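You operate a simulated robot arm through the tools that you are given. There is no shell and no other tool. Be economical: measure what you need, move in short steps, check, and stop when the job is done.

Carry out the task below with a simulated robot arm. There is one attempt and no reset: what you move stays moved.

## Task
Put the white foam pad on top of the black flanged roller.

It is judged by the outcome, as a careful person would: the job done as asked, and still so three seconds after it is handed in. It fails if anything else is knocked over, pushed out of place, dropped, spilled or broken.

## Robot
A 7-joint arm with a two-finger parallel gripper, fixed in place. Base frame: the origin is at the foot of the arm, x ahead of it, y to its left, z up. Units: m, rad, N and s.
With the tool pointing down near the work surface it reaches from about 0.18 to 0.68 m from the base axis. Its first joint turns from -1.152 to 1.152 rad. Payload 2.4 kg.
The tool frame sits at the grasp point between the pads (the TCP): z along the fingers, y along the line on which they close. The tips reach 0.03 m beyond it. Largest opening 0.094 m; finger width 0.028, thickness 0.01; the body of the gripper, 0.05 by 0.096 m, starts 0.055 m behind the TCP.
Orientation is that of the tool frame in the base frame, as a unit quaternion [w, x, y, z]. With the fingers straight down and closing along the base's y, the tool's x points along the base's -x, its y along +y and its z along -z.

## Interface
- The arm moves only by the tool move_arm. Its argument "deltas" is a list of rows, each an object of numbers (a shift or turn left out is 0, a gripper value left out holds the last): "x", "y", "z": the shift along the base's x, y, z in m; "ax", "ay", "az": the turn, a rotation vector about the base's x, y, z in rad; "fingers": the opening, from 0 (shut) to 1 (fully open). In form: [{"x": .., "y": .., "z": .., "ax": .., "ay": .., "az": .., "fingers": ..}, ...]. A call has 1 to 10 rows; each row shifts and turns the commanded pose from where the row before left it. Each row takes 0.2 s and may step no farther than 0.05 m and 0.15 rad from the row before; otherwise, or with a gripper value out of range, the whole call is refused. A pose out of reach is approached as far as the arm can. The call stops where the force on the tool passes 40 N (or 10 N more than at its start, if that is more) or the arm is blocked; 0.2 s more then pass. The fingers move at their own pace (about 0.153 m/s each) and stop on an object; they squeeze with about 44 N. The grip force told is the motor's: it shows also when the fingers shut on nothing. Time passes only in rows, and 0.2 s behind the last, so rows that do not move let the fingers close. The reply holds the time, the measured pose of the TCP, the force on the tool along the base axes, the opening and the grip force, in the units named above and with some noise.
- Cameras (640 x 400 px; columns grow to the right, rows downward): "scene" is fixed at [0.0333, 0.4927, 1.4364]; the picture's right is [-0.76, -0.65, 0.00], its down [-0.51, 0.60, -0.62] and it looks along [0.40, -0.48, -0.78] (base axes); focal length 349 px, centre (320, 200). "wrist" rides on the gripper at [0.076, 0.014, -0.102] in the tool frame; the picture's right is [-0.18, 0.98, 0.00], its down [-0.75, -0.14, -0.64] and it looks along [-0.63, -0.12, 0.77] (tool axes); focal length 243 px, centre (320, 200). There is no depth. A picture from a camera that has moved, and an enlarged one, comes with that camera's place and axes in the base frame and with its lens. The place of the scene camera against the robot may be out by one fixed shift of up to 0.025 m in any direction.
- snapshot(camera): a new picture of that camera. It takes no simulated time.
- zoom(camera, box): a new picture of the part [left, top, right, bottom] of that camera's present view, enlarged. It takes no simulated time.
- hand_in(): hands the job in; it is judged then, once.

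Go step by step. Nothing tells you positions but the pictures and the camera data: compare them with the known pose of the tool, close in by small moves and look again before you grip or let go. The budget is 90 turns and 42 pictures, counting those below and the enlarged ones. Unless the task says otherwise, let go and move clear before handing in, and close with one line.

The tools are called after ">>>" as a command line: name --argument value ..., lists and objects as JSON in quotes. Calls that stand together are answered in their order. move_arm: Moves the arm, as the interface text tells. Its arguments: {"type":"object","properties":{"deltas":{"type":"array","items":{"type":"object","properties":{"x":{"type":"number"},"y":{"type":"number"},"z":{"type":"number"},"ax":{"type":"number"},"ay":{"type":"number"},"az":{"type":"number"},"fingers":{"type":"number"}}}}},"required":["deltas"]} The other tools are called the same way: snapshot (camera) takes a picture; zoom (camera, box) takes an enlarged picture of a part of a camera's view; hand_in () hands the job in.

At the start:

```text
t: 0.0
tool_pos: [0.3311, -0.0258, 1.0042]
ee_rot: [-0.001, 0.0, 1.0, 0.0]
ft_force: [0.0, 0.9, -0.5]
gripper_width: 0.0938
grasp_force: 0.1
```

scene: 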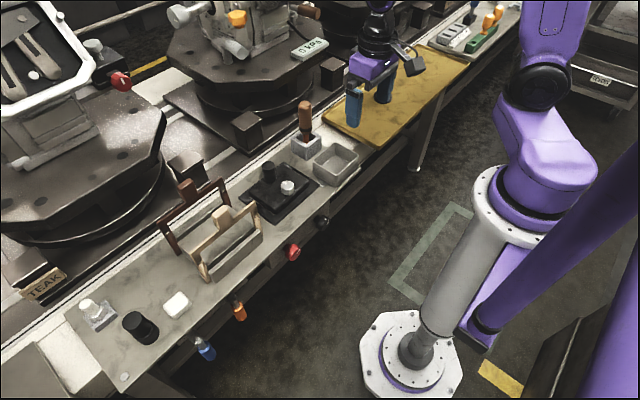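
wrist: 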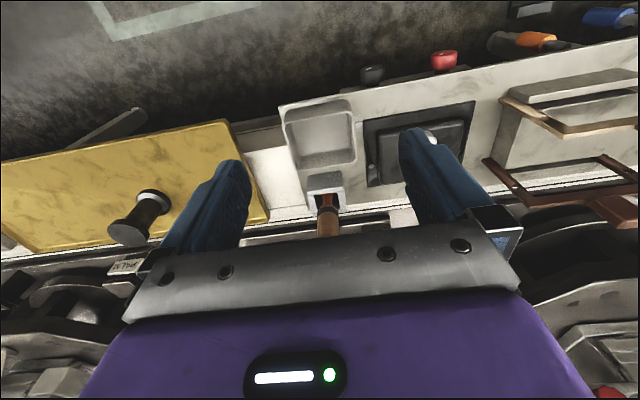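

I see a white pad and a black cylinder near the lower left of the scene, and another black object on the yellow board. I'll zoom in on both before deciding.

>>> zoom --camera "scene" --box '[60, 260, 220, 360]'

>>> zoom --camera "scene" --box '[230, 80, 390, 220]'

>>> zoom --camera "wrist" --box '[60, 80, 260, 280]'

```text
4.00 times, centred on (140, 310) of scene
camera zoom: at [0.0333, 0.4927, 1.4364], right [-0.76, -0.65, 0.0], down [-0.51, 0.6, -0.62], along [0.4, -0.48, -0.78], focal length 1394 px, centre (1040, -240)
```

zoom: 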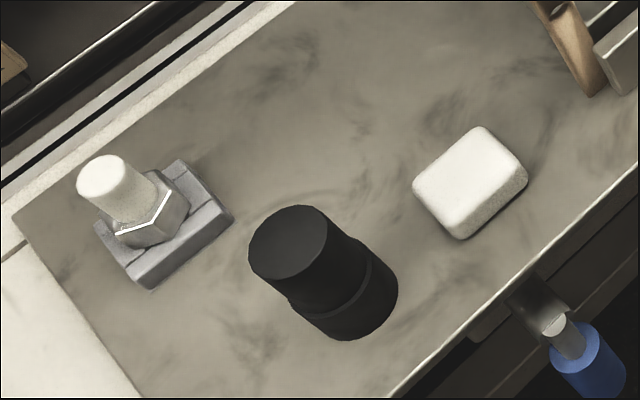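

```text
2.86 times, centred on (310, 150) of scene
camera zoom: at [0.0333, 0.4927, 1.4364], right [-0.76, -0.65, 0.0], down [-0.51, 0.6, -0.62], along [0.4, -0.48, -0.78], focal length 996 px, centre (349, 343)
```

zoom: 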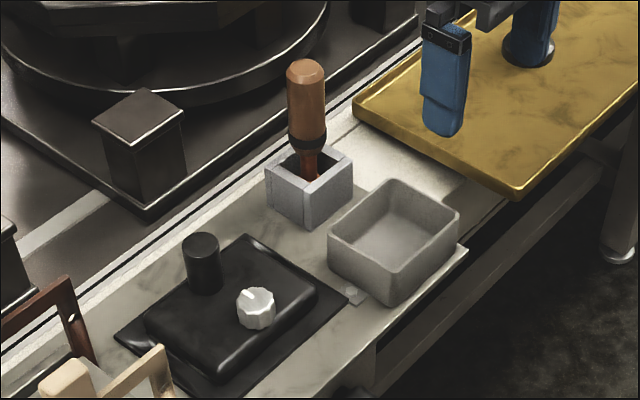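

```text
2.00 times, centred on (160, 180) of wrist
camera zoom: at [0.2557, -0.0115, 1.107], right [0.18, 0.98, 0.0], down [0.75, -0.14, 0.64], along [0.63, -0.12, -0.77], focal length 485 px, centre (640, 240)
```

zoom: 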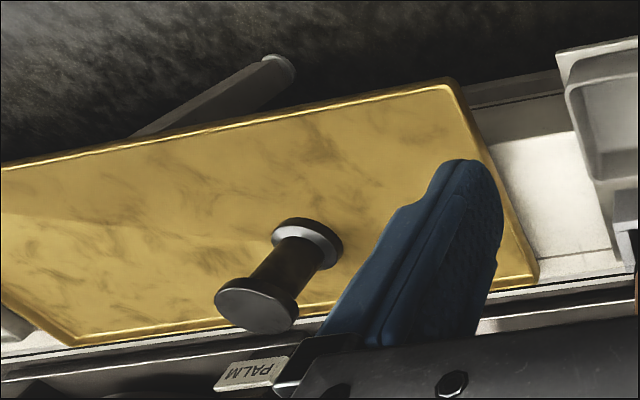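

The pad is the white block near (0.43, 0.47), with its edges along the base axes. The object on the yellow board near (0.50, -0.39) is a spool with a flange at each end, and the left black cylinder needs a closer look. I'll move high over to the pad side.

>>> move_arm --deltas '[{"y": 0.045, "fingers": 1}, {"y": 0.045}, {"y": 0.045}, {"y": 0.045}, {"y": 0.045}, {"y": 0.045}, {"y": 0.045}, {"y": 0.045}, {"y": 0.045}, {"y": 0.045}]'

>>> snapshot --camera "wrist"

>>> zoom --camera "scene" --box '[320, 40, 480, 140]'

```text
t: 2.2
tool_pos: [0.3302, 0.4224, 1.0051]
ee_rot: [0.0, 0.001, 1.0, 0.0]
ft_force: [0.5, 0.3, 0.0]
gripper_width: 0.0939
grasp_force: 0.0
```

```text
36 pictures are left
camera wrist: at [0.2555, 0.4373, 1.108], right [0.19, 0.98, 0.0], down [0.75, -0.14, 0.64], along [0.63, -0.12, -0.77], focal length 243 px, centre (320, 200)
```

wrist: 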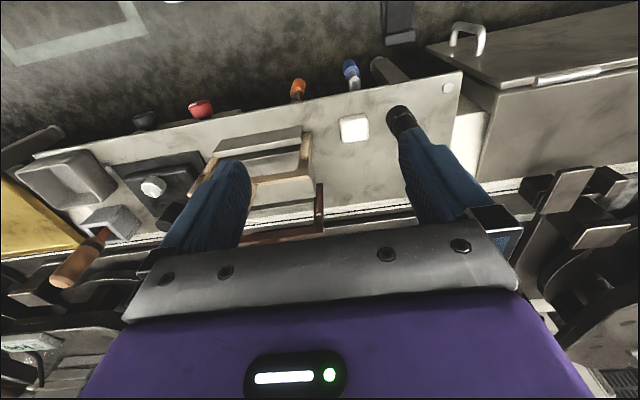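

```text
4.00 times, centred on (400, 90) of scene
camera zoom: at [0.0334, 0.4927, 1.4364], right [-0.76, -0.65, 0.0], down [-0.51, 0.6, -0.62], along [0.4, -0.48, -0.78], focal length 1394 px, centre (0, 640)
```

zoom: 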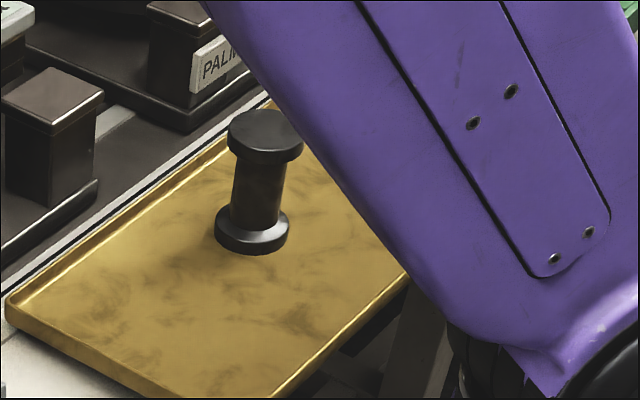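

The object on the board is clearly the flanged roller, black with a flange at both ends. The pad is near (0.42, 0.46) with a black cylinder close beside it, so I'll drop nearer for a better view.

>>> move_arm --deltas '[{"x": 0.03, "y": 0.012, "z": -0.03}, {"x": 0.03, "y": 0.012, "z": -0.03}, {"x": 0.028, "y": 0.012, "z": -0.03}, {"z": -0.02, "fingers": 0.7}]'

>>> snapshot --camera "wrist"

>>> zoom --camera "scene" --box '[80, 220, 240, 340]'

```text
t: 3.2
tool_pos: [0.4188, 0.4596, 0.8946]
ee_rot: [0.0, 0.0, 1.0, -0.001]
ft_force: [0.7, 0.2, -0.1]
gripper_width: 0.0657
grasp_force: 0.0
```

```text
34 pictures are left
camera wrist: at [0.3433, 0.4745, 0.9972], right [0.18, 0.98, 0.0], down [0.75, -0.14, 0.64], along [0.63, -0.12, -0.77], focal length 243 px, centre (320, 200)
```

wrist: 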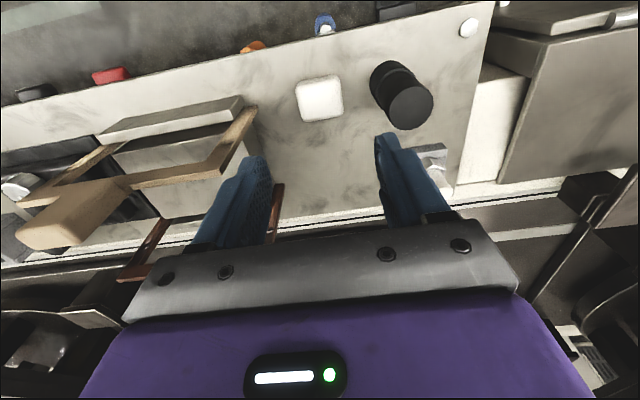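

```text
3.33 times, centred on (160, 280) of scene
camera zoom: at [0.0334, 0.4927, 1.4364], right [-0.76, -0.65, 0.0], down [-0.51, 0.6, -0.62], along [0.4, -0.48, -0.78], focal length 1162 px, centre (853, -67)
```

zoom: 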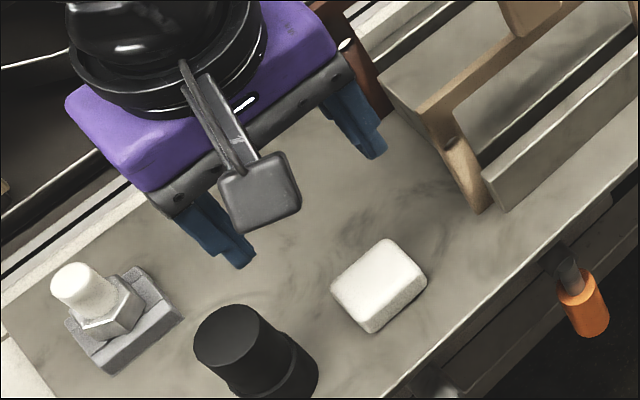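

The pad centre comes out at about (0.418, 0.460) and is roughly 4 cm square. The black cylinder at about (0.42, 0.53) is around 7.5 cm tall and would sit too close to the gripper body, so I'll turn the tool by -90° to close along x.

>>> move_arm --deltas '[{"az": -0.1428}, {"az": -0.1428}, {"az": -0.1428}, {"az": -0.1428}, {"az": -0.1428}, {"az": -0.1428}, {"az": -0.1428}, {"az": -0.1428}, {"az": -0.1428}, {"az": -0.1428}]'

>>> move_arm --deltas '[{"az": -0.1428}, {"fingers": 0.72}]'

>>> snapshot --camera "wrist"

>>> snapshot --camera "scene"

```text
t: 5.4
tool_pos: [0.4191, 0.4606, 0.8926]
ee_rot: [0.001, 0.656, 0.755, 0.0]
ft_force: [-0.2, -1.0, 0.0]
gripper_width: 0.0657
grasp_force: 0.1
```

```text
t: 6.0
tool_pos: [0.4183, 0.4618, 0.8943]
ee_rot: [0.0, 0.708, 0.706, 0.001]
ft_force: [-0.4, 0.1, -0.5]
gripper_width: 0.0678
grasp_force: 0.1
```

```text
32 pictures are left
camera wrist: at [0.434, 0.5366, 0.9969], right [0.98, -0.19, 0.0], down [-0.14, -0.75, 0.64], along [-0.12, -0.63, -0.77], focal length 243 px, centre (320, 200)
```

wrist: 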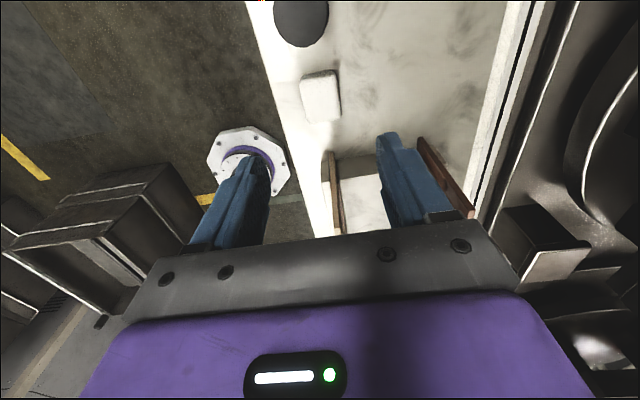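

```text
31 pictures are left
```

scene: 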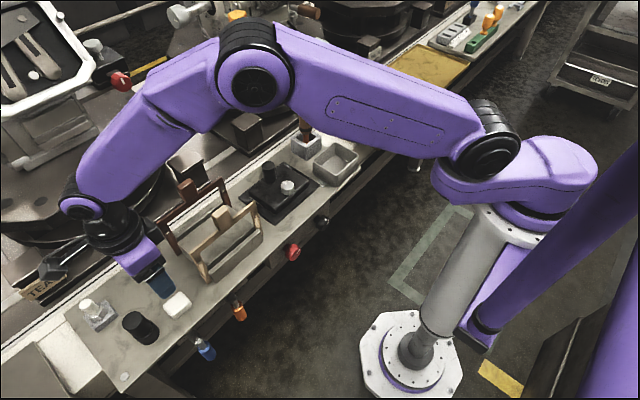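

The tool is centred over the pad, whose centre reads about (0.419, 0.462). I'll lower partway and check the clearances.

>>> move_arm --deltas '[{"z": -0.03}, {"z": -0.03}, {"z": -0.03}, {"z": -0.01}]'

>>> snapshot --camera "wrist"

>>> zoom --camera "scene" --box '[80, 220, 240, 340]'

```text
t: 7.0
tool_pos: [0.4187, 0.4596, 0.7933]
ee_rot: [0.0, 0.707, 0.707, 0.0]
ft_force: [-0.4, -0.5, 0.1]
gripper_width: 0.0677
grasp_force: 0.1
```

```text
30 pictures are left
camera wrist: at [0.4337, 0.5365, 0.8955], right [0.98, -0.18, 0.0], down [-0.14, -0.75, 0.64], along [-0.12, -0.63, -0.77], focal length 243 px, centre (320, 200)
```

wrist: 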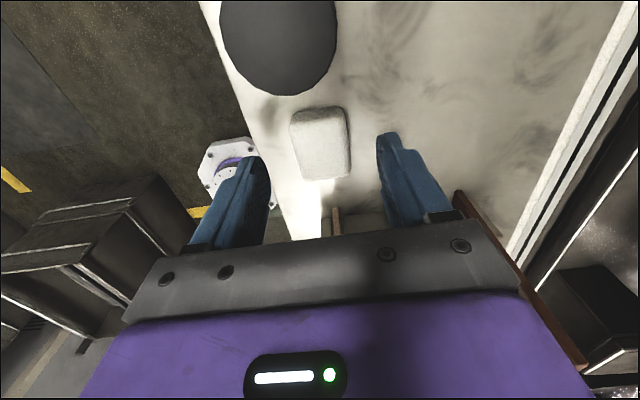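

```text
3.33 times, centred on (160, 280) of scene
camera zoom: at [0.0333, 0.4927, 1.4364], right [-0.76, -0.65, 0.0], down [-0.51, 0.6, -0.62], along [0.4, -0.48, -0.78], focal length 1162 px, centre (853, -67)
```

zoom: 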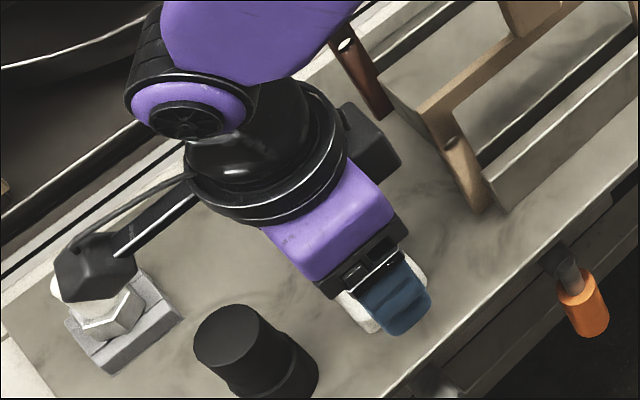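

Everything is clear, with the fingers straddling the pad. I'll lower to about 4 mm above the table and grip.

>>> move_arm --deltas '[{"x": 0.001, "y": 0.003, "z": -0.014}, {"z": -0.013}, {}]'

>>> snapshot --camera "wrist"

```text
t: 7.8
tool_pos: [0.4196, 0.4633, 0.7666]
ee_rot: [0.0, 0.707, 0.707, 0.0]
ft_force: [0.4, -0.4, -0.2]
gripper_width: 0.0678
grasp_force: 0.0
```

```text
28 pictures are left
camera wrist: at [0.4347, 0.5397, 0.8694], right [0.98, -0.18, 0.0], down [-0.14, -0.75, 0.64], along [-0.12, -0.63, -0.77], focal length 243 px, centre (320, 200)
```

wrist: 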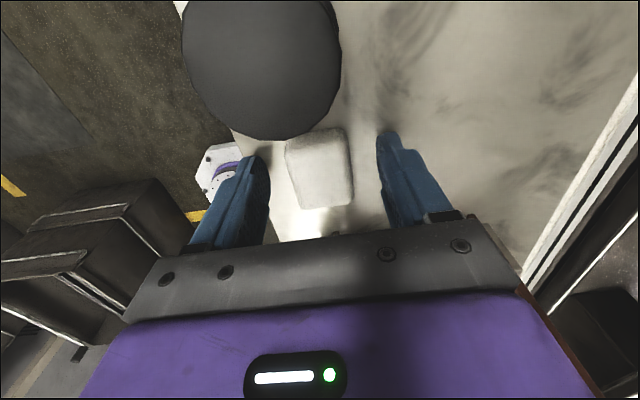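

The pad sits centred between the fingers, so I'll close.

>>> move_arm --deltas '[{"fingers": 0.5}, {"fingers": 0.3}, {"fingers": 0.2}, {"fingers": 0.2}]'

>>> snapshot --camera "wrist"

```text
t: 8.8
tool_pos: [0.4189, 0.4629, 0.7661]
ee_rot: [0.001, 0.707, 0.707, 0.0]
ft_force: [0.9, -0.3, 0.7]
gripper_width: 0.0341
grasp_force: 43.8
```

```text
27 pictures are left
camera wrist: at [0.4346, 0.5395, 0.8693], right [0.98, -0.18, 0.0], down [-0.14, -0.75, 0.64], along [-0.12, -0.63, -0.77], focal length 243 px, centre (320, 200)
```

wrist: 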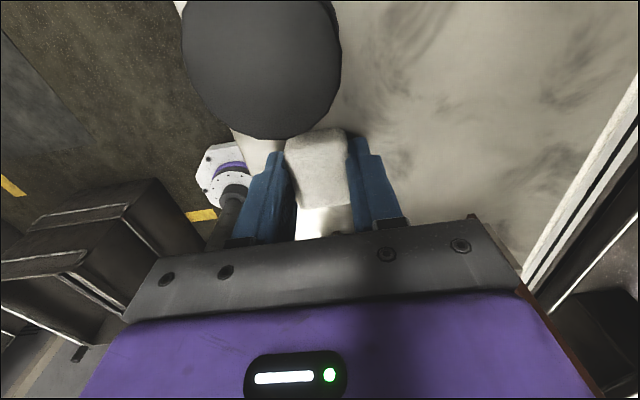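

The pad is held, at a width of 0.034 m with the foam slightly squeezed. I'll lift straight up.

>>> move_arm --deltas '[{"z": 0.01}, {"z": 0.02}, {"z": 0.03}, {"z": 0.04}, {"z": 0.04}, {"z": 0.04}, {"z": 0.04}, {"z": 0.03}]'

>>> snapshot --camera "wrist"

```text
t: 10.6
tool_pos: [0.4219, 0.4655, 1.0172]
ee_rot: [0.0, 0.707, 0.707, 0.0]
ft_force: [-0.2, -0.6, -0.3]
gripper_width: 0.0341
grasp_force: 43.9
```

```text
26 pictures are left
camera wrist: at [0.4359, 0.5419, 1.1203], right [0.98, -0.18, 0.0], down [-0.14, -0.75, 0.64], along [-0.12, -0.63, -0.77], focal length 243 px, centre (320, 200)
```

wrist: 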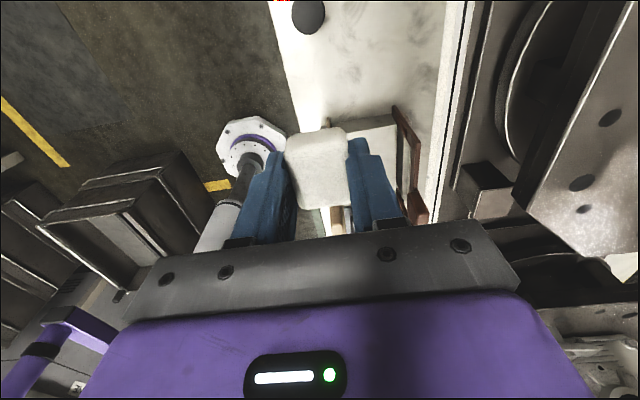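

The pad is held securely. I'll travel towards the roller while turning the tool back, staying high and pulled in as on the way out.

>>> move_arm --deltas '[{"x": -0.03, "az": 0.1428}, {"x": -0.03, "az": 0.1428}, {"x": -0.03, "y": -0.02, "az": 0.1428}, {"y": -0.045, "az": 0.1428}, {"y": -0.045, "az": 0.1428}, {"y": -0.045, "az": 0.1428}, {"y": -0.045, "az": 0.1428}, {"y": -0.045, "az": 0.1428}, {"y": -0.045, "az": 0.1428}, {"y": -0.045, "az": 0.1428}]'

>>> move_arm --deltas '[{"y": -0.045, "az": 0.1428}, {"y": -0.045}, {"y": -0.045}, {"y": -0.045}, {"y": -0.045}, {"y": -0.045}, {"y": -0.045}, {"y": -0.045}]'

>>> snapshot --camera "wrist"

>>> snapshot --camera "scene"

```text
t: 12.8
tool_pos: [0.3307, 0.129, 1.0172]
ee_rot: [0.0, 0.072, 0.997, 0.0]
ft_force: [0.0, 0.7, -0.2]
gripper_width: 0.0339
grasp_force: 43.7
```

```text
t: 14.6
tool_pos: [0.3303, -0.2332, 1.0181]
ee_rot: [0.0, -0.001, 1.0, 0.0]
ft_force: [0.6, -0.3, -0.7]
gripper_width: 0.0339
grasp_force: 44.0
```

```text
25 pictures are left
camera wrist: at [0.2548, -0.2185, 1.1206], right [0.18, 0.98, 0.0], down [0.75, -0.14, 0.64], along [0.63, -0.12, -0.77], focal length 243 px, centre (320, 200)
```

wrist: 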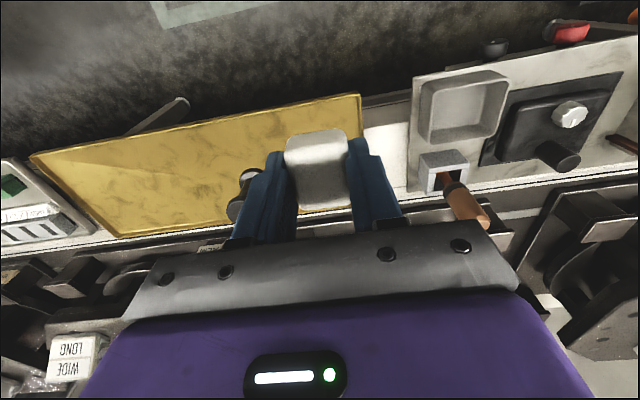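

```text
24 pictures are left
```

scene: 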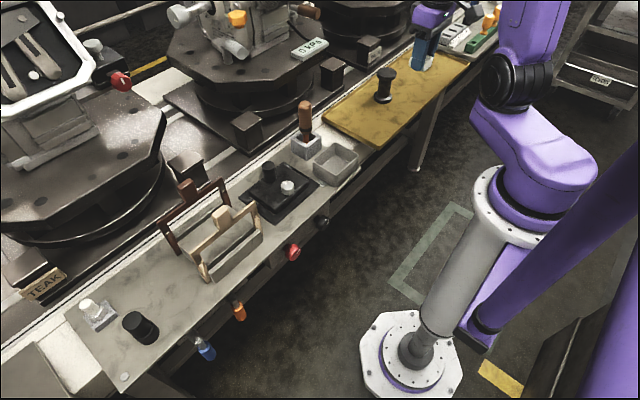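

The roller is partly hidden behind the left finger. I'll move over to its y while staying short of it in x, so it shows beyond the pad.

>>> move_arm --deltas '[{"y": -0.045}, {"y": -0.045}, {"y": -0.045}, {"y": -0.025}, {}]'

>>> snapshot --camera "wrist"

```text
t: 15.8
tool_pos: [0.3278, -0.3921, 1.018]
ee_rot: [-0.001, 0.001, 1.0, 0.0]
ft_force: [0.5, 0.1, 0.2]
gripper_width: 0.0341
grasp_force: 44.2
```

```text
23 pictures are left
camera wrist: at [0.253, -0.3777, 1.1205], right [0.18, 0.98, 0.0], down [0.75, -0.14, 0.64], along [0.63, -0.12, -0.77], focal length 243 px, centre (320, 200)
```

wrist: 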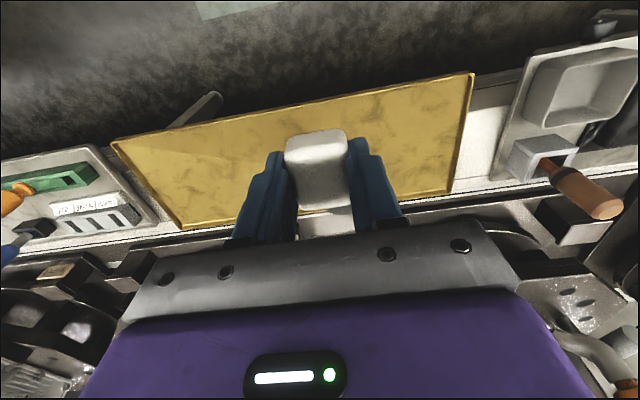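

In the image, up means towards the base, so the roller is hidden behind the pad. I'll move forward to bring it above the pad in the view.

>>> move_arm --deltas '[{"x": 0.04}, {"x": 0.04}, {"x": 0.04}, {"x": 0.04}, {}]'

>>> snapshot --camera "wrist"

>>> zoom --camera "scene" --box '[320, 0, 480, 120]'

```text
t: 17.0
tool_pos: [0.4914, -0.3898, 1.0193]
ee_rot: [0.0, 0.0, 1.0, 0.0]
ft_force: [0.2, 0.3, -0.5]
gripper_width: 0.0341
grasp_force: 44.1
```

```text
22 pictures are left
camera wrist: at [0.4146, -0.3756, 1.1208], right [0.18, 0.98, 0.0], down [0.75, -0.14, 0.64], along [0.63, -0.12, -0.77], focal length 243 px, centre (320, 200)
```

wrist: 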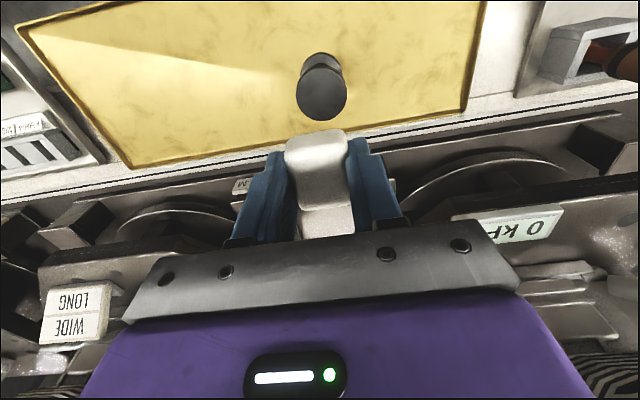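

```text
3.33 times, centred on (400, 60) of scene
camera zoom: at [0.0333, 0.4927, 1.4364], right [-0.76, -0.65, 0.0], down [-0.51, 0.6, -0.62], along [0.4, -0.48, -0.78], focal length 1162 px, centre (53, 667)
```

zoom: 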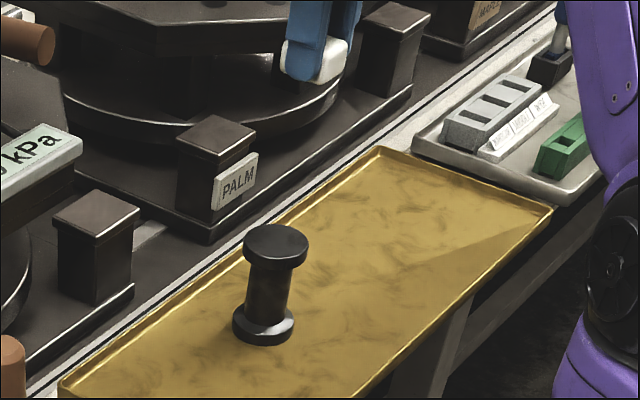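

The roller top comes out at about (0.500, -0.390, 0.824), about 6 cm across. I'll centre the pad over it, lower to about 3 cm above, and look again.

>>> move_arm --deltas '[{"x": 0.009, "z": -0.03}, {"z": -0.03}, {"z": -0.03}, {"z": -0.02}, {"z": -0.015}, {}]'

>>> snapshot --camera "wrist"

>>> zoom --camera "scene" --box '[340, 40, 440, 120]'

```text
t: 18.4
tool_pos: [0.4981, -0.391, 0.8925]
ee_rot: [0.001, 0.001, 1.0, 0.0]
ft_force: [-0.4, 0.0, -0.4]
gripper_width: 0.034
grasp_force: 43.7
```

```text
20 pictures are left
camera wrist: at [0.423, -0.3767, 0.9954], right [0.18, 0.98, 0.0], down [0.75, -0.14, 0.64], along [0.63, -0.12, -0.77], focal length 243 px, centre (320, 200)
```

wrist: 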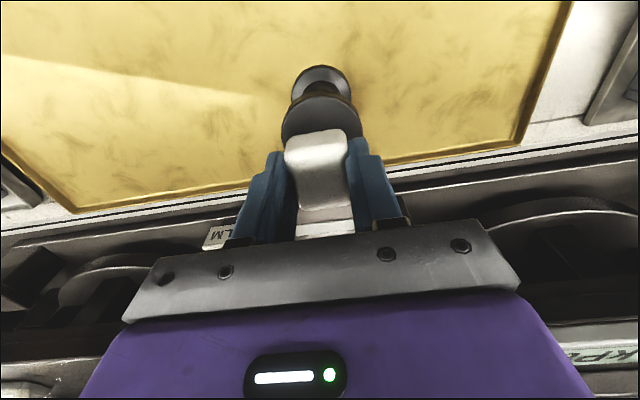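

```text
5.00 times, centred on (390, 80) of scene
camera zoom: at [0.0333, 0.4927, 1.4364], right [-0.76, -0.65, 0.0], down [-0.51, 0.6, -0.62], along [0.4, -0.48, -0.78], focal length 1743 px, centre (-30, 800)
```

zoom: 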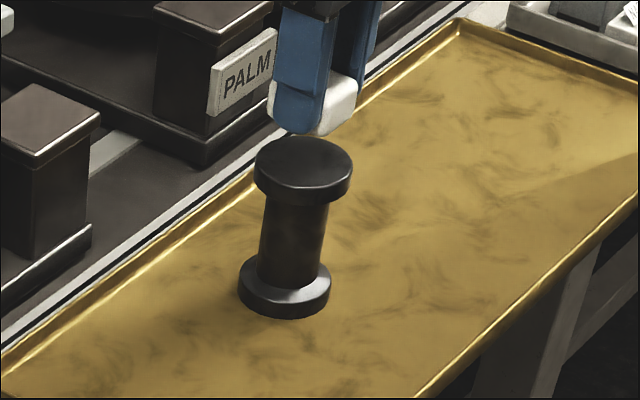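

The pad is nearly centred, so I'll correct by 3 mm in x and y. Then I'll lower most of the way and check the gap.

>>> move_arm --deltas '[{"x": 0.003, "y": 0.002, "z": -0.01}, {"z": -0.01}, {"z": -0.005}, {}]'

>>> snapshot --camera "wrist"

>>> zoom --camera "scene" --box '[360, 50, 420, 98]'

```text
t: 19.4
tool_pos: [0.5029, -0.3882, 0.8667]
ee_rot: [0.0, 0.0, 1.0, 0.001]
ft_force: [-0.7, 1.1, 0.6]
gripper_width: 0.034
grasp_force: 44.6
```

```text
18 pictures are left
camera wrist: at [0.4267, -0.3746, 0.9691], right [0.18, 0.98, 0.0], down [0.75, -0.14, 0.64], along [0.63, -0.12, -0.77], focal length 243 px, centre (320, 200)
```

wrist: 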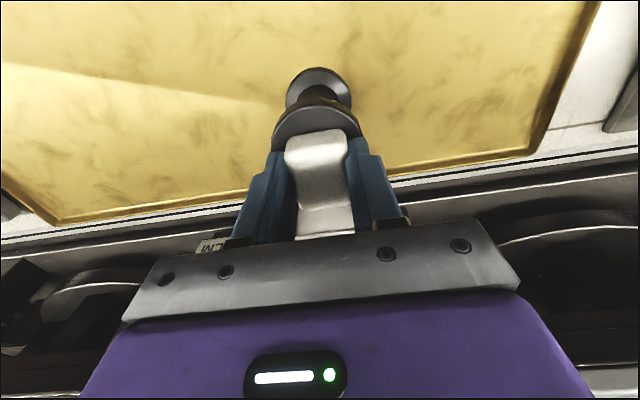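

```text
8.33 times, centred on (390, 74) of scene
camera zoom: at [0.0333, 0.4928, 1.4364], right [-0.76, -0.65, 0.0], down [-0.51, 0.6, -0.62], along [0.4, -0.48, -0.78], focal length 2905 px, centre (-263, 1250)
```

zoom: 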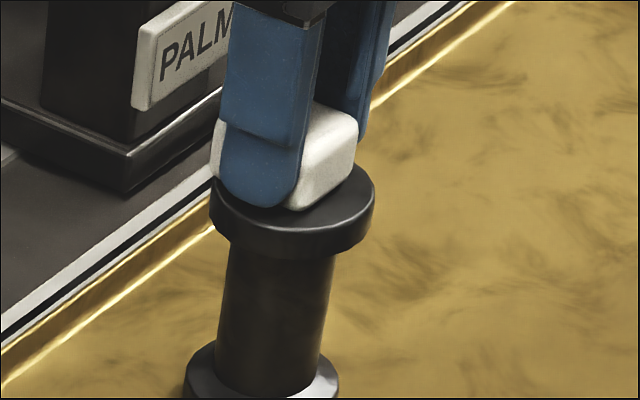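

The pad hovers just above the flange and is well centred. I'll ease down in 2 mm steps and watch the force.

>>> move_arm --deltas '[{"y": -0.001, "z": -0.002}, {"z": -0.002}, {"z": -0.002}, {}]'

>>> zoom --camera "scene" --box '[360, 50, 420, 98]'

```text
t: 20.1
tool_pos: [0.5038, -0.3898, 0.8673]
ee_rot: [0.001, 0.0, 1.0, 0.0]
ft_force: [-3.6, 2.9, 10.2]
gripper_width: 0.0342
grasp_force: 44.0
stopped in row 3: the force on the tool passed its limit (the readings are from after the stop); the commanded pose is now the measured one
```

```text
8.33 times, centred on (390, 74) of scene
camera zoom: at [0.0331, 0.4929, 1.4363], right [-0.76, -0.65, 0.0], down [-0.5, 0.6, -0.62], along [0.4, -0.48, -0.78], focal length 2905 px, centre (-263, 1250)
```

zoom: 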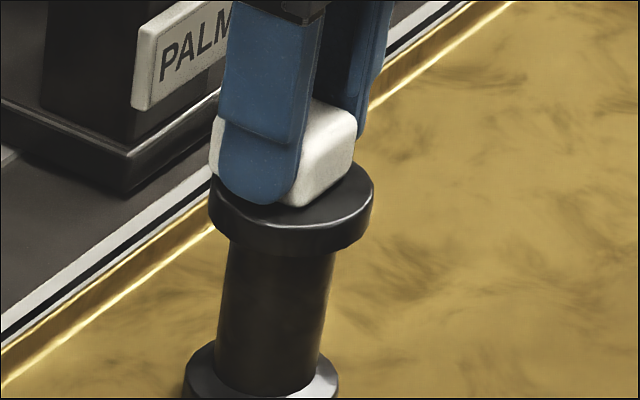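

The pad touched the roller at about 10 N, so the top is nearer z = 0.832. The pad looks a few millimetres too far in +x, so I'll lift slightly, shift it and look again.

>>> move_arm --deltas '[{"z": 0.004}, {"z": 0.002}, {"x": -0.005, "y": 0.002}, {}]'

>>> zoom --camera "scene" --box '[360, 50, 420, 98]'

>>> zoom --camera "wrist" --box '[240, 50, 400, 250]'

```text
t: 21.1
tool_pos: [0.4991, -0.3884, 0.8714]
ee_rot: [0.001, -0.001, 1.0, 0.0]
ft_force: [-0.1, 0.3, 0.0]
gripper_width: 0.034
grasp_force: 44.1
```

```text
8.33 times, centred on (390, 74) of scene
camera zoom: at [0.0333, 0.4927, 1.4364], right [-0.76, -0.65, 0.0], down [-0.51, 0.6, -0.62], along [0.4, -0.48, -0.78], focal length 2905 px, centre (-263, 1250)
```

zoom: 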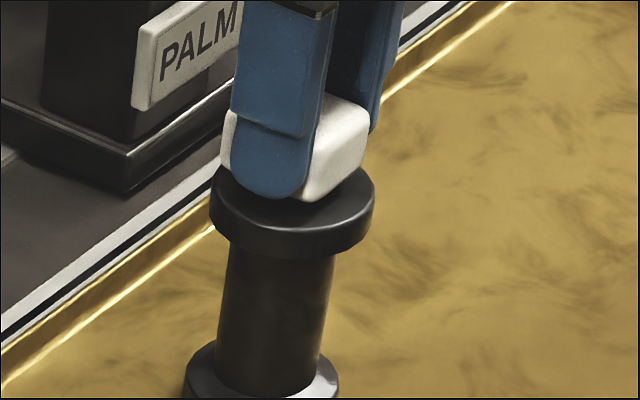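

```text
2.00 times, centred on (320, 150) of wrist
camera zoom: at [0.4228, -0.3745, 0.9737], right [0.18, 0.98, 0.0], down [0.75, -0.14, 0.64], along [0.63, -0.12, -0.77], focal length 485 px, centre (320, 300)
```

zoom: 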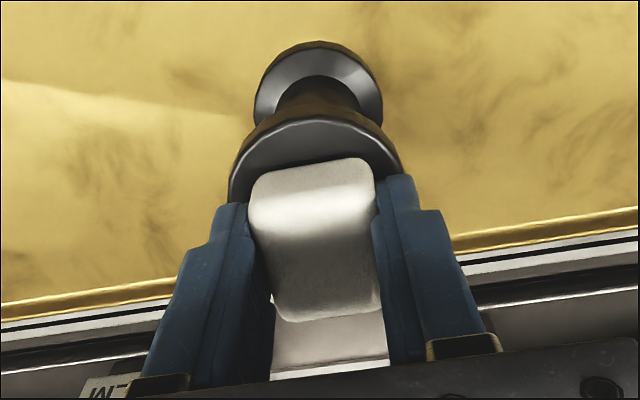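

The pad and flange now look concentric in the wrist view. I'll lower to light contact.

>>> move_arm --deltas '[{"z": -0.002}, {"z": -0.001}, {"z": -0.001}, {}]'

```text
t: 22.1
tool_pos: [0.4979, -0.3886, 0.8669]
ee_rot: [0.001, 0.0, 1.0, 0.0]
ft_force: [0.5, 0.8, 0.4]
gripper_width: 0.0341
grasp_force: 43.8
```

>>> move_arm --deltas '[{"z": -0.001}, {}]'

```text
t: 22.8
tool_pos: [0.5, -0.3897, 0.8661]
ee_rot: [0.001, 0.0, 1.0, -0.001]
ft_force: [-1.4, 0.9, 3.7]
gripper_width: 0.0342
grasp_force: 44.5
```

There is light contact at about 4 N. I'll release gently.

>>> move_arm --deltas '[{"fingers": 0.4}, {"fingers": 0.46}, {"fingers": 0.55}, {"fingers": 0.65}, {}]'

>>> zoom --camera "wrist" --box '[240, 50, 400, 250]'

>>> zoom --camera "scene" --box '[360, 50, 420, 98]'

```text
t: 23.9
tool_pos: [0.4982, -0.3903, 0.8654]
ee_rot: [0.001, -0.001, 1.0, 0.0]
ft_force: [-0.4, -0.4, 0.2]
gripper_width: 0.0611
grasp_force: 0.1
```

```text
2.00 times, centred on (320, 150) of wrist
camera zoom: at [0.4232, -0.3747, 0.9687], right [0.18, 0.98, 0.0], down [0.75, -0.14, 0.64], along [0.63, -0.12, -0.77], focal length 485 px, centre (320, 300)
```

zoom: 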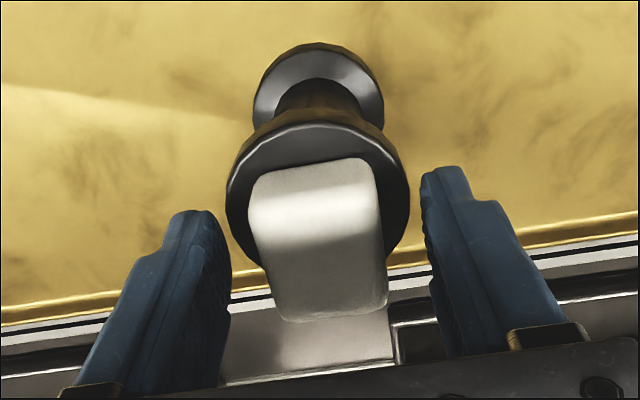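

```text
8.33 times, centred on (390, 74) of scene
camera zoom: at [0.0333, 0.4927, 1.4364], right [-0.76, -0.65, 0.0], down [-0.51, 0.6, -0.62], along [0.4, -0.48, -0.78], focal length 2905 px, centre (-263, 1250)
```

zoom: 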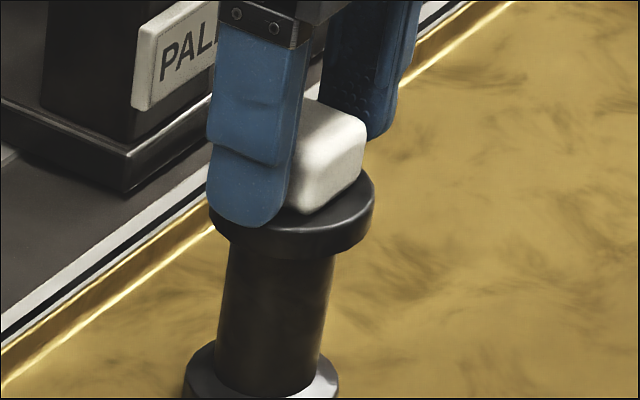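

The pad is free and sitting on the flange. I'll lift straight up and clear.

>>> move_arm --deltas '[{"z": 0.01}, {"z": 0.02}, {"z": 0.03}, {"z": 0.04}, {"z": 0.04}, {"x": -0.04}, {"x": -0.04}, {"x": -0.04}, {}]'

>>> snapshot --camera "scene"

>>> zoom --camera "scene" --box '[360, 50, 420, 98]'

```text
t: 25.9
tool_pos: [0.3754, -0.3868, 1.0047]
ee_rot: [0.001, -0.001, 1.0, 0.0]
ft_force: [-0.1, 0.8, 0.4]
gripper_width: 0.061
grasp_force: 0.1
```

```text
11 pictures are left
```

scene: 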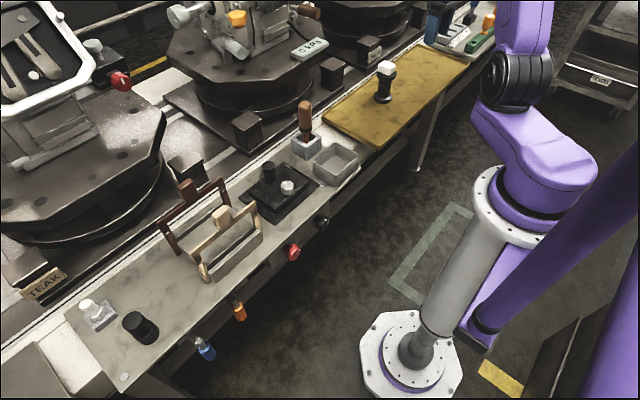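

```text
8.33 times, centred on (390, 74) of scene
camera zoom: at [0.0333, 0.4927, 1.4364], right [-0.76, -0.65, 0.0], down [-0.51, 0.6, -0.62], along [0.4, -0.48, -0.78], focal length 2905 px, centre (-263, 1250)
```

zoom: 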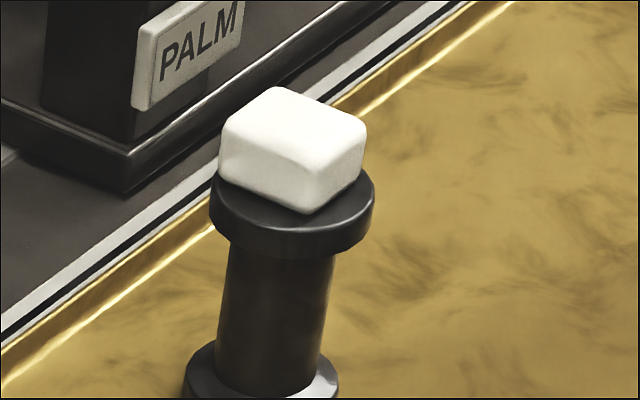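

The pad rests flat and stable on the roller's top flange, everything else is where it was, and the arm is clear. I'm handing in.

>>> hand_in

```text
The job is handed in.
```

The white foam pad is resting on top of the black flanged roller; it sits a few millimetres off centre but is stable, and nothing else was moved.
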